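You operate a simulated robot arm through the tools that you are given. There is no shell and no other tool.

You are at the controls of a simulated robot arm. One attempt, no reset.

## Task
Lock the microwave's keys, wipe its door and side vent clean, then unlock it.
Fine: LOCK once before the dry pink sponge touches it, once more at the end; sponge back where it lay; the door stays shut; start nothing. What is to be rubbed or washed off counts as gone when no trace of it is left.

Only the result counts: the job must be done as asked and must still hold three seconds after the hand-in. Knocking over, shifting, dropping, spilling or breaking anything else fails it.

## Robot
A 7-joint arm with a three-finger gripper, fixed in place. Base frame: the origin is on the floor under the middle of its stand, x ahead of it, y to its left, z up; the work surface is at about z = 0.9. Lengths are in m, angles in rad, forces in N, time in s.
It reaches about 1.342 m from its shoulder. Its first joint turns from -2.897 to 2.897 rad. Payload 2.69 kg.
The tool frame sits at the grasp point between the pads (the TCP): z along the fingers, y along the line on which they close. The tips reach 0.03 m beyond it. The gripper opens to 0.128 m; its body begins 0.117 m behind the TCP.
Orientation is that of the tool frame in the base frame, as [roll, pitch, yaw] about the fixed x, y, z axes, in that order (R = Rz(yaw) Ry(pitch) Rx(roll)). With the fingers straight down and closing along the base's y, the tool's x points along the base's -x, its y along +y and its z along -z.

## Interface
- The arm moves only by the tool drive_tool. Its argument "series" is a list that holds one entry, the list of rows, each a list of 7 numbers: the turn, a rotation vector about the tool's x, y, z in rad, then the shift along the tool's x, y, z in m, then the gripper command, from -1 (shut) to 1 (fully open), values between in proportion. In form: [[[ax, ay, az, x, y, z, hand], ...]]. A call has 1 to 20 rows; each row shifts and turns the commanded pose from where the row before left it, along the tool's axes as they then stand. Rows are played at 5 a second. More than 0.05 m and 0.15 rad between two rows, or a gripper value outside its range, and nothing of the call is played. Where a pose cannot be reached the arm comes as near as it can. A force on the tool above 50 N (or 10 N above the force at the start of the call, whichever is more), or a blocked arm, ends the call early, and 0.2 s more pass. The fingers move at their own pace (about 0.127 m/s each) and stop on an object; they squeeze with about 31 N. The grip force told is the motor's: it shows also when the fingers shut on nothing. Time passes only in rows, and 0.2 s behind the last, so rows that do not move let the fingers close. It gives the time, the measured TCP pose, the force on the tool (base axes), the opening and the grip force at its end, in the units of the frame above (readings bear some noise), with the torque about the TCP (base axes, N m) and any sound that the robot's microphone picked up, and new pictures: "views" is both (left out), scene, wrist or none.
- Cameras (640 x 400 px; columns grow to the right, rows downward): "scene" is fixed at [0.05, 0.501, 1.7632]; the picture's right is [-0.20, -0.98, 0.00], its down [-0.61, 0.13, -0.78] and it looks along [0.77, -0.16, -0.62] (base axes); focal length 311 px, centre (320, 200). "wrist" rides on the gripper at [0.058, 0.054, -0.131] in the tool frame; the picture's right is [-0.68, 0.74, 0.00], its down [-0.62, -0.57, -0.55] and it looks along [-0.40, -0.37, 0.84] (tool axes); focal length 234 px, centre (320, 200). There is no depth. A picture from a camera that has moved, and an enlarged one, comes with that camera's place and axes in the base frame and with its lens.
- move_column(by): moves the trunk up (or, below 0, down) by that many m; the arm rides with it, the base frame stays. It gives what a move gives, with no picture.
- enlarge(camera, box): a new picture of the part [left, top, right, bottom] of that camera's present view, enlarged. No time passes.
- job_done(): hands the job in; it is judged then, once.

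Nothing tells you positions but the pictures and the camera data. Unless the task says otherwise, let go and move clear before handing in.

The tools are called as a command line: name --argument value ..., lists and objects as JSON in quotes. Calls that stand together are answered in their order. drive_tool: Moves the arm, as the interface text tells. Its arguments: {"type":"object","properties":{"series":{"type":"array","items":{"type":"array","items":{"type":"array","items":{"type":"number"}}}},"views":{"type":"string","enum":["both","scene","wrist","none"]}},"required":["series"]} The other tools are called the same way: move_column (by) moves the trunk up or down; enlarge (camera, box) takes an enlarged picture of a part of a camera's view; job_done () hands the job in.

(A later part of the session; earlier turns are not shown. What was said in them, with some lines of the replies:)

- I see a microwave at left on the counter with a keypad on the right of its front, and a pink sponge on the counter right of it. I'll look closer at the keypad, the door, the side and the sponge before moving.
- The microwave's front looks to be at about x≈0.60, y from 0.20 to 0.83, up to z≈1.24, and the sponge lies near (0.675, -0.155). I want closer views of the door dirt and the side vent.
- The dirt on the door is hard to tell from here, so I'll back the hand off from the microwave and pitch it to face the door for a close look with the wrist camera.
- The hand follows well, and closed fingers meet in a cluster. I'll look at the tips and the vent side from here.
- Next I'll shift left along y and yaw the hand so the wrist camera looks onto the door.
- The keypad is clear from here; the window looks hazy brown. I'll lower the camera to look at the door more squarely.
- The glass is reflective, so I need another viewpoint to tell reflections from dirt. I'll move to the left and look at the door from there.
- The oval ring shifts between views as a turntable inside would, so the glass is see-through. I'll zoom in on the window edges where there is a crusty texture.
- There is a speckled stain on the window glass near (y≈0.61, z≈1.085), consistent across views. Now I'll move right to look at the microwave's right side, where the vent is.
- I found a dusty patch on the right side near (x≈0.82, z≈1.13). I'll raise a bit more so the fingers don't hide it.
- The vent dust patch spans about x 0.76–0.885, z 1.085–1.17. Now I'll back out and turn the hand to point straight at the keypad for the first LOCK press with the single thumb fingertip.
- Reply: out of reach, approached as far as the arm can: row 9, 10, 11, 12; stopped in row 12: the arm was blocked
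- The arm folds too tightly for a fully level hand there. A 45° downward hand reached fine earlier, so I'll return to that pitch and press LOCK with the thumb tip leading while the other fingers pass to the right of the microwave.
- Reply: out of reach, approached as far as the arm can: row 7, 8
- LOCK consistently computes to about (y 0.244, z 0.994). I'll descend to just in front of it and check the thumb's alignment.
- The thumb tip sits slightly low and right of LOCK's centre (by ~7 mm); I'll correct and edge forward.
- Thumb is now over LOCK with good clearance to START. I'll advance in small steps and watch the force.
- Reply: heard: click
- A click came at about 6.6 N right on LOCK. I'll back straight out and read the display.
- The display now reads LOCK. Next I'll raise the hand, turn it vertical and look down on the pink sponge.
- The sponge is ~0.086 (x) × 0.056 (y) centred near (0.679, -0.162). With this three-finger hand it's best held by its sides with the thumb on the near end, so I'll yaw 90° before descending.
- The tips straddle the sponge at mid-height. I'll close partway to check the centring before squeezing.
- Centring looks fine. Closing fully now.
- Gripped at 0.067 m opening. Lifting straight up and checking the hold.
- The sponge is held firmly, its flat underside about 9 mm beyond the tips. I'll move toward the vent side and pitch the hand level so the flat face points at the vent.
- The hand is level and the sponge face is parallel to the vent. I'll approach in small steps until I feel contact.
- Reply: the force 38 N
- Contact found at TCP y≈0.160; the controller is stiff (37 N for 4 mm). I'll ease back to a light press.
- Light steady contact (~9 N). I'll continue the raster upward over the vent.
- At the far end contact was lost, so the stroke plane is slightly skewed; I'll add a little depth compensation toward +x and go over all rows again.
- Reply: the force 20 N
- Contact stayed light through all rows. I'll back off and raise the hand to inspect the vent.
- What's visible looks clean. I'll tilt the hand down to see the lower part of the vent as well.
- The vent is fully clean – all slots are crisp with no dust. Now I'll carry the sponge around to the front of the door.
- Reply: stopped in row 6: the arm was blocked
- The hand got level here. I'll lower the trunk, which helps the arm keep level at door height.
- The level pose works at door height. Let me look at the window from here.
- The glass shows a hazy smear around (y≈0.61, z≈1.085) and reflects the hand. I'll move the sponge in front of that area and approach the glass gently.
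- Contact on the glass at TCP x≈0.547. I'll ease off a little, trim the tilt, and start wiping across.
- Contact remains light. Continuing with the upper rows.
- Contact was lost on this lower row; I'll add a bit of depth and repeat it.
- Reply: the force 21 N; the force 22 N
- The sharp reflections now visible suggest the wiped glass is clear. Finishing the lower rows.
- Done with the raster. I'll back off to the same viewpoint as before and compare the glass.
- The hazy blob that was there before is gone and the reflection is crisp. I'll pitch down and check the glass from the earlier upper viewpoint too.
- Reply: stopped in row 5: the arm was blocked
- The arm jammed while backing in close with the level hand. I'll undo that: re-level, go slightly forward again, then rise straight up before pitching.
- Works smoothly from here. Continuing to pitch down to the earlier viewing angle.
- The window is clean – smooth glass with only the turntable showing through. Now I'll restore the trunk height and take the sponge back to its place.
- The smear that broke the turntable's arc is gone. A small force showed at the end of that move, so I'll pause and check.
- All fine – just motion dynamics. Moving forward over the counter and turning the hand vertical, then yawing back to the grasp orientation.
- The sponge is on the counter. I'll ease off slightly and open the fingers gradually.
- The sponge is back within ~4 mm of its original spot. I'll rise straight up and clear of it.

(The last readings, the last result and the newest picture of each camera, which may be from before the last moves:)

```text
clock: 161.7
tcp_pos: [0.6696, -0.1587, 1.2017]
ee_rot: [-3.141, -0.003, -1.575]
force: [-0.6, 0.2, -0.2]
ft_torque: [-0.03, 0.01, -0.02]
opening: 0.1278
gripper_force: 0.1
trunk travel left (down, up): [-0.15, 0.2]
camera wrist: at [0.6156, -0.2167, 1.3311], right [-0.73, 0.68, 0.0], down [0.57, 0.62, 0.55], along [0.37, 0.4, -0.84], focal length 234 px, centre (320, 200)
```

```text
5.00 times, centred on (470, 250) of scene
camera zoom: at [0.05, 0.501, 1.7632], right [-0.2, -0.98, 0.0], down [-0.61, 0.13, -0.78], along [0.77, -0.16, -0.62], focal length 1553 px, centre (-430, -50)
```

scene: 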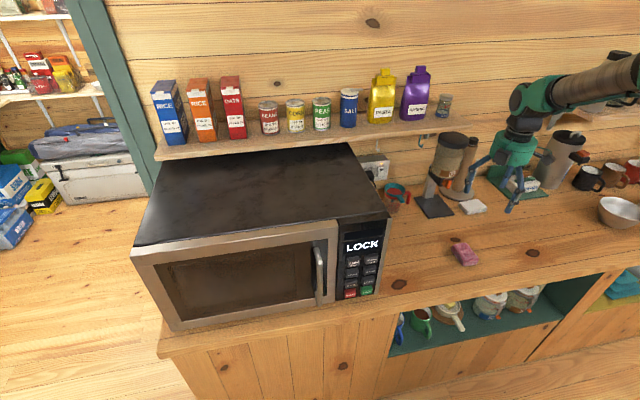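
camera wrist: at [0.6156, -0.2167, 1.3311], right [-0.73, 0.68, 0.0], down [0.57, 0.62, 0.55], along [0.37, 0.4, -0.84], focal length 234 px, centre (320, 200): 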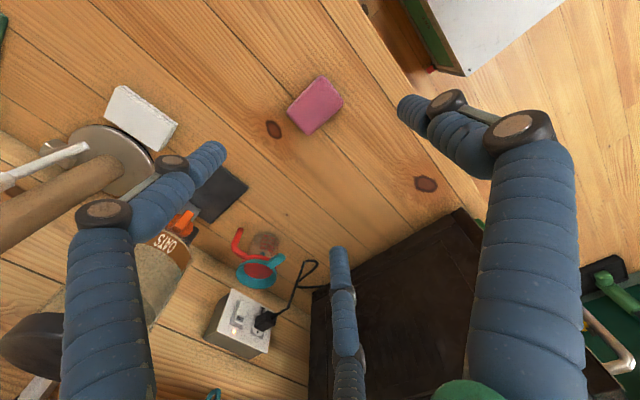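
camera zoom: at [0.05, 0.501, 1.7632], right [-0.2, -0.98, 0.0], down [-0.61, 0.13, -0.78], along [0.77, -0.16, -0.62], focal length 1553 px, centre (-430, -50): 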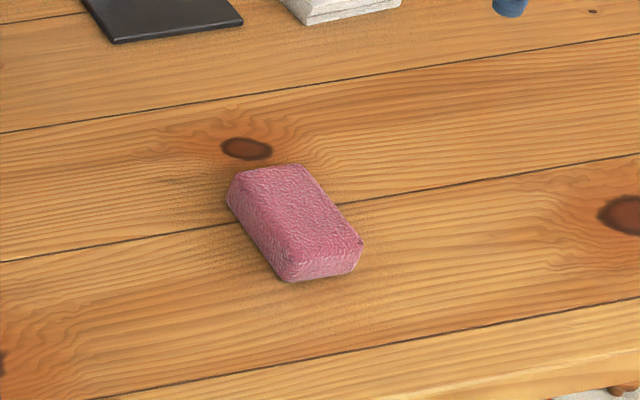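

The sponge lies as before, flat and within about 5 mm. Now yaw back to neutral and go to the LOCK key.

drive_tool --series '[[[0, 0, 0.1428, 0, 0, 0, 1], [0, 0, 0.1428, 0, 0, 0, 1], [0, 0, 0.1428, 0, 0, 0, 1], [0, 0, 0.1428, 0, 0, 0, 1], [0, 0, 0.1428, 0, 0, 0, 1], [0, 0, 0.1428, 0, 0, 0, 1], [0, 0, 0.1428, 0, 0, 0, 1], [0, 0, 0.1428, 0, 0, 0, 1], [0, 0, 0.1428, 0, 0, 0, 1], [0, 0, 0.1428, 0, 0, 0, 1], [0, 0, 0.1428, 0, 0, 0, 1], [0, 0, 0, 0.04, 0, 0, 1], [0, 0, 0, 0.04, 0, 0, 1], [0, 0, 0, 0.04, 0, 0, 1], [0, 0, 0, 0.04, 0, 0, 1], [0, 0, 0, 0.028, 0, 0, 1]]]' --views "none"

drive_tool --series '[[[0, 0, 0, 0, 0.042, 0, 1], [0, 0, 0, 0, 0.042, 0, 1], [0, 0, 0, 0, 0.042, 0, 1], [0, 0, 0, 0, 0.042, 0, 1], [0, 0, 0, 0, 0.042, 0, 1], [0, 0, 0, 0, 0.042, 0, 1], [0, 0, 0, 0, 0.042, 0, 1], [0, 0, 0, 0, 0.04, 0, 1], [0, -0.1406, 0, 0, 0, 0, 1], [0, -0.1406, 0, 0, 0, 0, 1], [0, -0.1406, 0, 0, 0, 0, 1], [0, -0.1406, 0, 0, 0, 0, 1], [0, -0.1406, 0, 0, 0, 0, 1], [0, 0, 0, 0, 0, 0, 1]]]' --views "both"

```text
clock: 165.1
tcp_pos: [0.4782, -0.1581, 1.2003]
ee_rot: [-3.139, 0.001, 3.138]
force: [0.0, 0.9, 0.1]
ft_torque: [0.01, 0.01, 0.02]
opening: 0.128
gripper_force: 0.0
trunk travel left (down, up): [-0.15, 0.2]
```

```text
clock: 168.1
tcp_pos: [0.4812, 0.1741, 1.1998]
ee_rot: [-3.14, 0.705, -3.141]
force: [-0.6, 0.5, -0.4]
ft_torque: [0.01, -0.01, 0.03]
opening: 0.128
gripper_force: 0.0
trunk travel left (down, up): [-0.15, 0.2]
camera wrist: at [0.3513, 0.2284, 1.2608], right [0.52, 0.74, 0.44], down [0.11, -0.56, 0.82], along [0.85, -0.37, -0.37], focal length 234 px, centre (320, 200)
```

scene: 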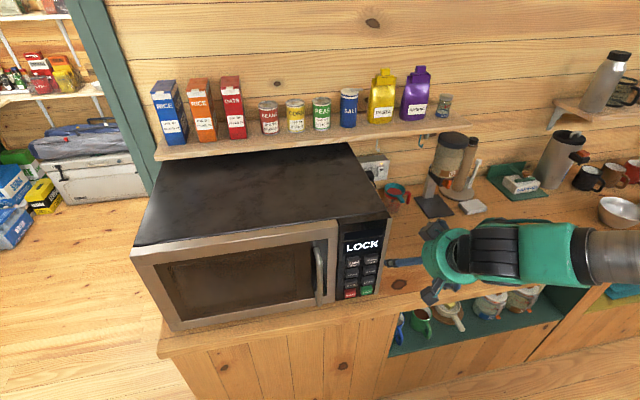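
wrist: 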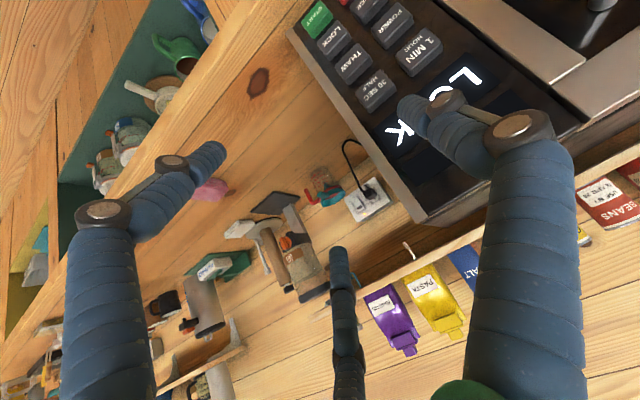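

drive_tool --series '[[[0, 0, 0, 0.0255, 0.0004, 0.0374, 1], [0, 0, 0, 0.0255, 0.0004, 0.0374, 1], [0, 0, 0, 0.0255, 0.0004, 0.0374, 1], [0, 0, 0, 0.0255, 0.0004, 0.0374, 1], [0, 0, 0, 0, 0, 0, 1]]]' --views "none"

```text
clock: 169.3
tcp_pos: [0.5018, 0.1733, 1.021]
ee_rot: [-3.139, 0.706, -3.141]
force: [0.6, -0.5, -0.3]
ft_torque: [0.0, -0.02, -0.03]
opening: 0.1281
gripper_force: 0.1
trunk travel left (down, up): [-0.15, 0.2]
```

drive_tool --series '[[[0, 0, 0, -0.019, 0.001, 0.0162, 1], [0, 0, 0, -0.019, 0.001, 0.0162, 1], [0, 0, 0, 0, 0, 0, 1]]]' --views "both"

enlarge --camera "wrist" --box '[320, 0, 520, 160]'

```text
clock: 170.1
tcp_pos: [0.5508, 0.1771, 1.0195]
ee_rot: [-3.137, 0.703, 3.141]
force: [0.2, 0.2, -0.8]
ft_torque: [-0.01, 0.08, -0.03]
opening: 0.128
gripper_force: 0.0
trunk travel left (down, up): [-0.15, 0.2]
camera wrist: at [0.4221, 0.2311, 1.0797], right [0.52, 0.74, 0.44], down [0.11, -0.56, 0.82], along [0.85, -0.37, -0.38], focal length 234 px, centre (320, 200)
```

scene: 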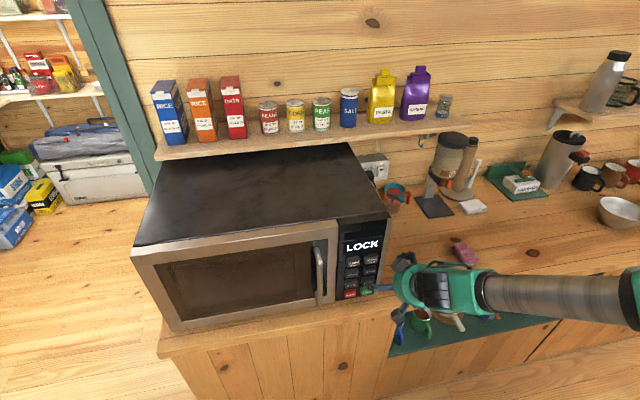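
wrist: 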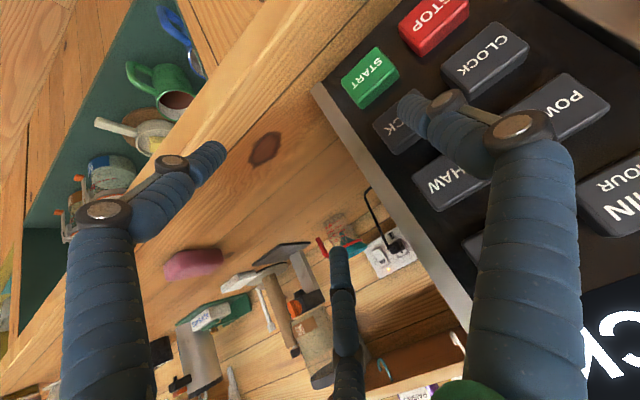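

```text
2.50 times, centred on (420, 80) of wrist
camera zoom: at [0.4221, 0.2311, 1.0797], right [0.52, 0.74, 0.44], down [0.11, -0.56, 0.82], along [0.85, -0.37, -0.38], focal length 585 px, centre (70, 500)
```

zoom: 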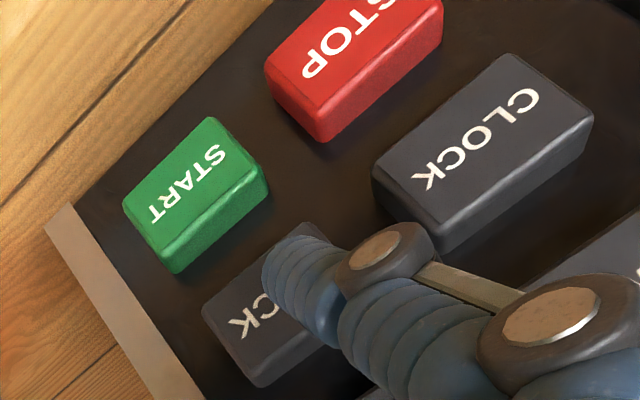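

Alignment matches the first press. Advancing in the same small steps.

drive_tool --series '[[[0, 0, 0, -0.0031, 0, 0.0026, 1], [0, 0, 0, -0.0023, 0, 0.002, 1]]]' --views "none"

```text
clock: 170.7
tcp_pos: [0.5579, 0.1774, 1.0191]
ee_rot: [-3.139, 0.705, 3.14]
force: [0.1, -0.2, -0.5]
ft_torque: [-0.03, -0.02, 0.0]
opening: 0.128
gripper_force: 0.1
trunk travel left (down, up): [-0.15, 0.2]
```

drive_tool --series '[[[0, 0, 0, -0.0031, 0, 0.0026, 1]]]' --views "none"

```text
clock: 171.1
tcp_pos: [0.5617, 0.1772, 1.0191]
ee_rot: [-3.139, 0.704, -3.142]
force: [-2.3, 0.6, 0.9]
ft_torque: [0.05, 0.03, 0.16]
opening: 0.1283
gripper_force: 0.1
trunk travel left (down, up): [-0.15, 0.2]
heard: click
```

A click was heard. Backing straight out and checking the display.

drive_tool --series '[[[0, 0, 0, 0.0153, 0, -0.0129, 1], [0, 0, 0, 0.023, 0, -0.0193, 1], [0, 0, 0, 0.023, 0, -0.0193, 1], [0, 0, 0, 0.015, 0, -0.0129, 1]]]' --views "scene"

enlarge --camera "scene" --box '[320, 200, 420, 310]'

```text
clock: 172.1
tcp_pos: [0.4611, 0.1785, 1.0175]
ee_rot: [-3.138, 0.706, -3.141]
force: [0.1, 0.5, 0.4]
ft_torque: [0.04, -0.01, -0.01]
opening: 0.1277
gripper_force: 0.1
trunk travel left (down, up): [-0.15, 0.2]
```

scene: 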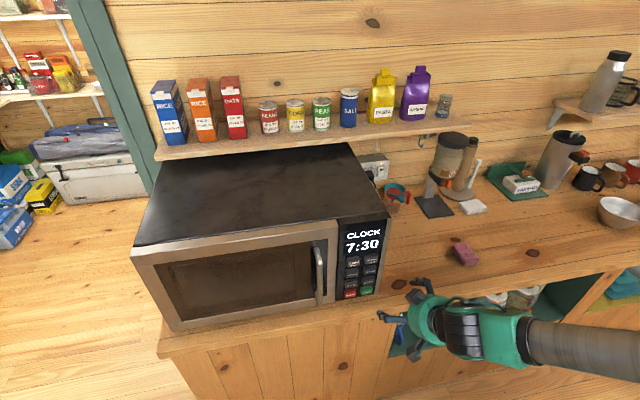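

```text
3.64 times, centred on (370, 255) of scene
camera zoom: at [0.05, 0.501, 1.7632], right [-0.2, -0.98, 0.0], down [-0.61, 0.13, -0.78], along [0.77, -0.16, -0.62], focal length 1130 px, centre (138, 0)
```

zoom: 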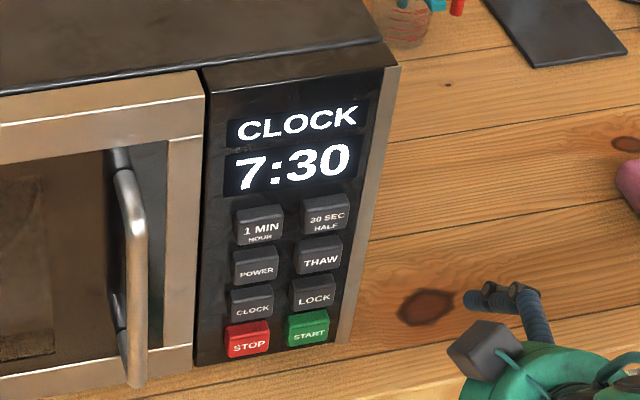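

The display is back to CLOCK 7:30, so it is unlocked and nothing started. I'll raise the hand clear and take one last look before handing in.

drive_tool --series '[[[0, 0, 0, -0.029, -0.02, -0.0344, 1], [0, 0, 0, -0.029, -0.02, -0.0344, 1], [0, 0, 0, -0.029, -0.02, -0.0344, 1], [0, 0, 0, -0.029, -0.02, -0.0344, 1], [0, 0, 0, -0.029, -0.02, -0.0344, 1], [0, 0, 0, -0.029, -0.02, -0.0344, 1], [0, 0, 0, 0, 0, 0, 1], [0, 0, 0, 0, 0, 0, 1]]]' --views "both"

enlarge --camera "scene" --box '[130, 220, 400, 340]'

enlarge --camera "scene" --box '[380, 120, 540, 280]'

```text
clock: 173.9
tcp_pos: [0.4588, 0.0578, 1.2886]
ee_rot: [-3.138, 0.705, -3.141]
force: [-0.4, 0.0, 0.7]
ft_torque: [0.01, 0.01, 0.0]
opening: 0.128
gripper_force: 0.1
trunk travel left (down, up): [-0.15, 0.2]
camera wrist: at [0.3308, 0.1123, 1.3498], right [0.52, 0.74, 0.44], down [0.11, -0.56, 0.82], along [0.85, -0.37, -0.37], focal length 234 px, centre (320, 200)
```

scene: 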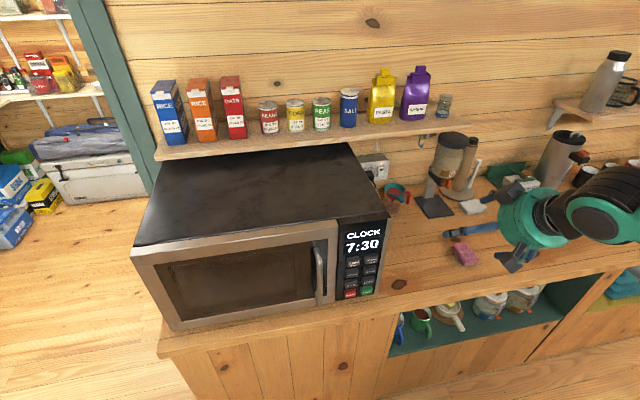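
wrist: 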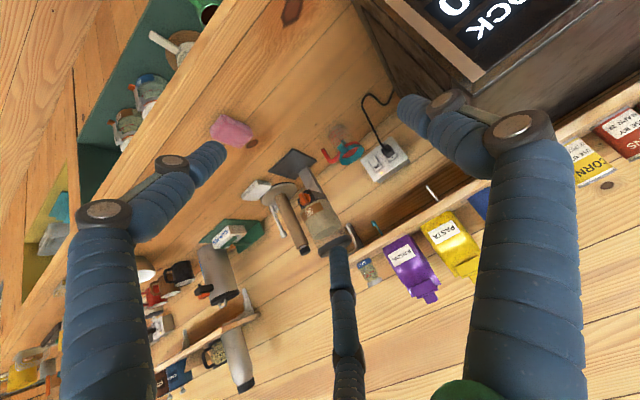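

```text
2.37 times, centred on (265, 280) of scene
camera zoom: at [0.05, 0.501, 1.7632], right [-0.2, -0.98, 0.0], down [-0.61, 0.13, -0.78], along [0.77, -0.16, -0.62], focal length 736 px, centre (450, 10)
```

zoom: 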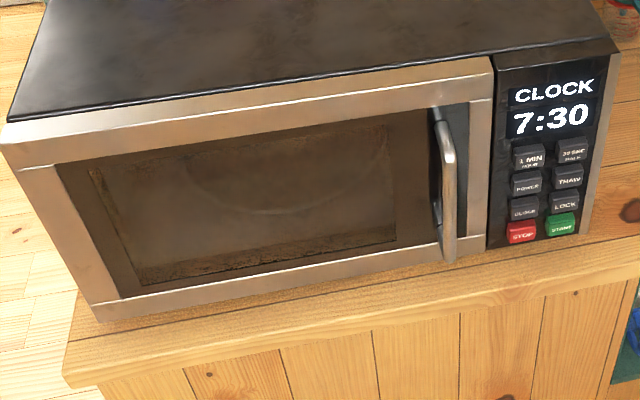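

```text
2.50 times, centred on (460, 200) of scene
camera zoom: at [0.05, 0.501, 1.7632], right [-0.2, -0.98, 0.0], down [-0.61, 0.13, -0.78], along [0.77, -0.16, -0.62], focal length 777 px, centre (-30, 200)
```

zoom: 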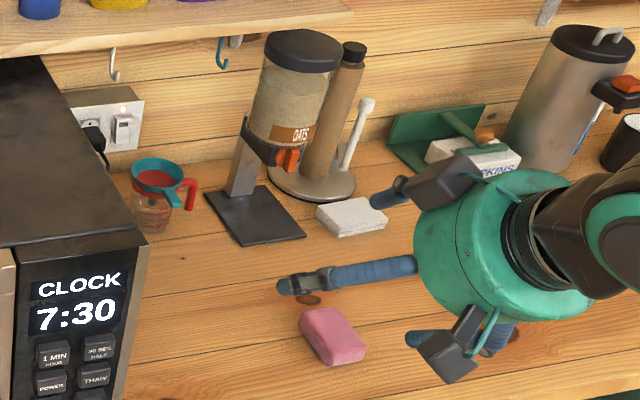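

The display shows the clock, the door is shut and clean, the vent is clean, the sponge is back in its place, and everything else looks untouched. The hand is open and clear, so I'm handing the job in.

job_done

```text
The job is handed in.
```

The job is handed in: the microwave was locked, wiped on the door and side vent, and unlocked again. I haven't seen the judging result.

- **LOCK:** I pressed it once before the sponge touched the microwave and once at the end. Each press gave one click. The display read LOCK after the first press and CLOCK 7:30 after the second, and nothing was started.
- **Vent:** the dust patch is gone. A close look afterwards showed all the slots clear.
- **Door:** I wiped nearly the whole window, and the smear I found on it no longer shows from the angles I checked. I did not wipe the strip of glass beside the handle or the outer edges of the glass, because I saw no dirt there. The door stayed shut throughout.
- **Sponge:** it is back flat on the counter, about 5 mm from where it lay.

Nothing else looks moved. The hand is open and clear of everything.
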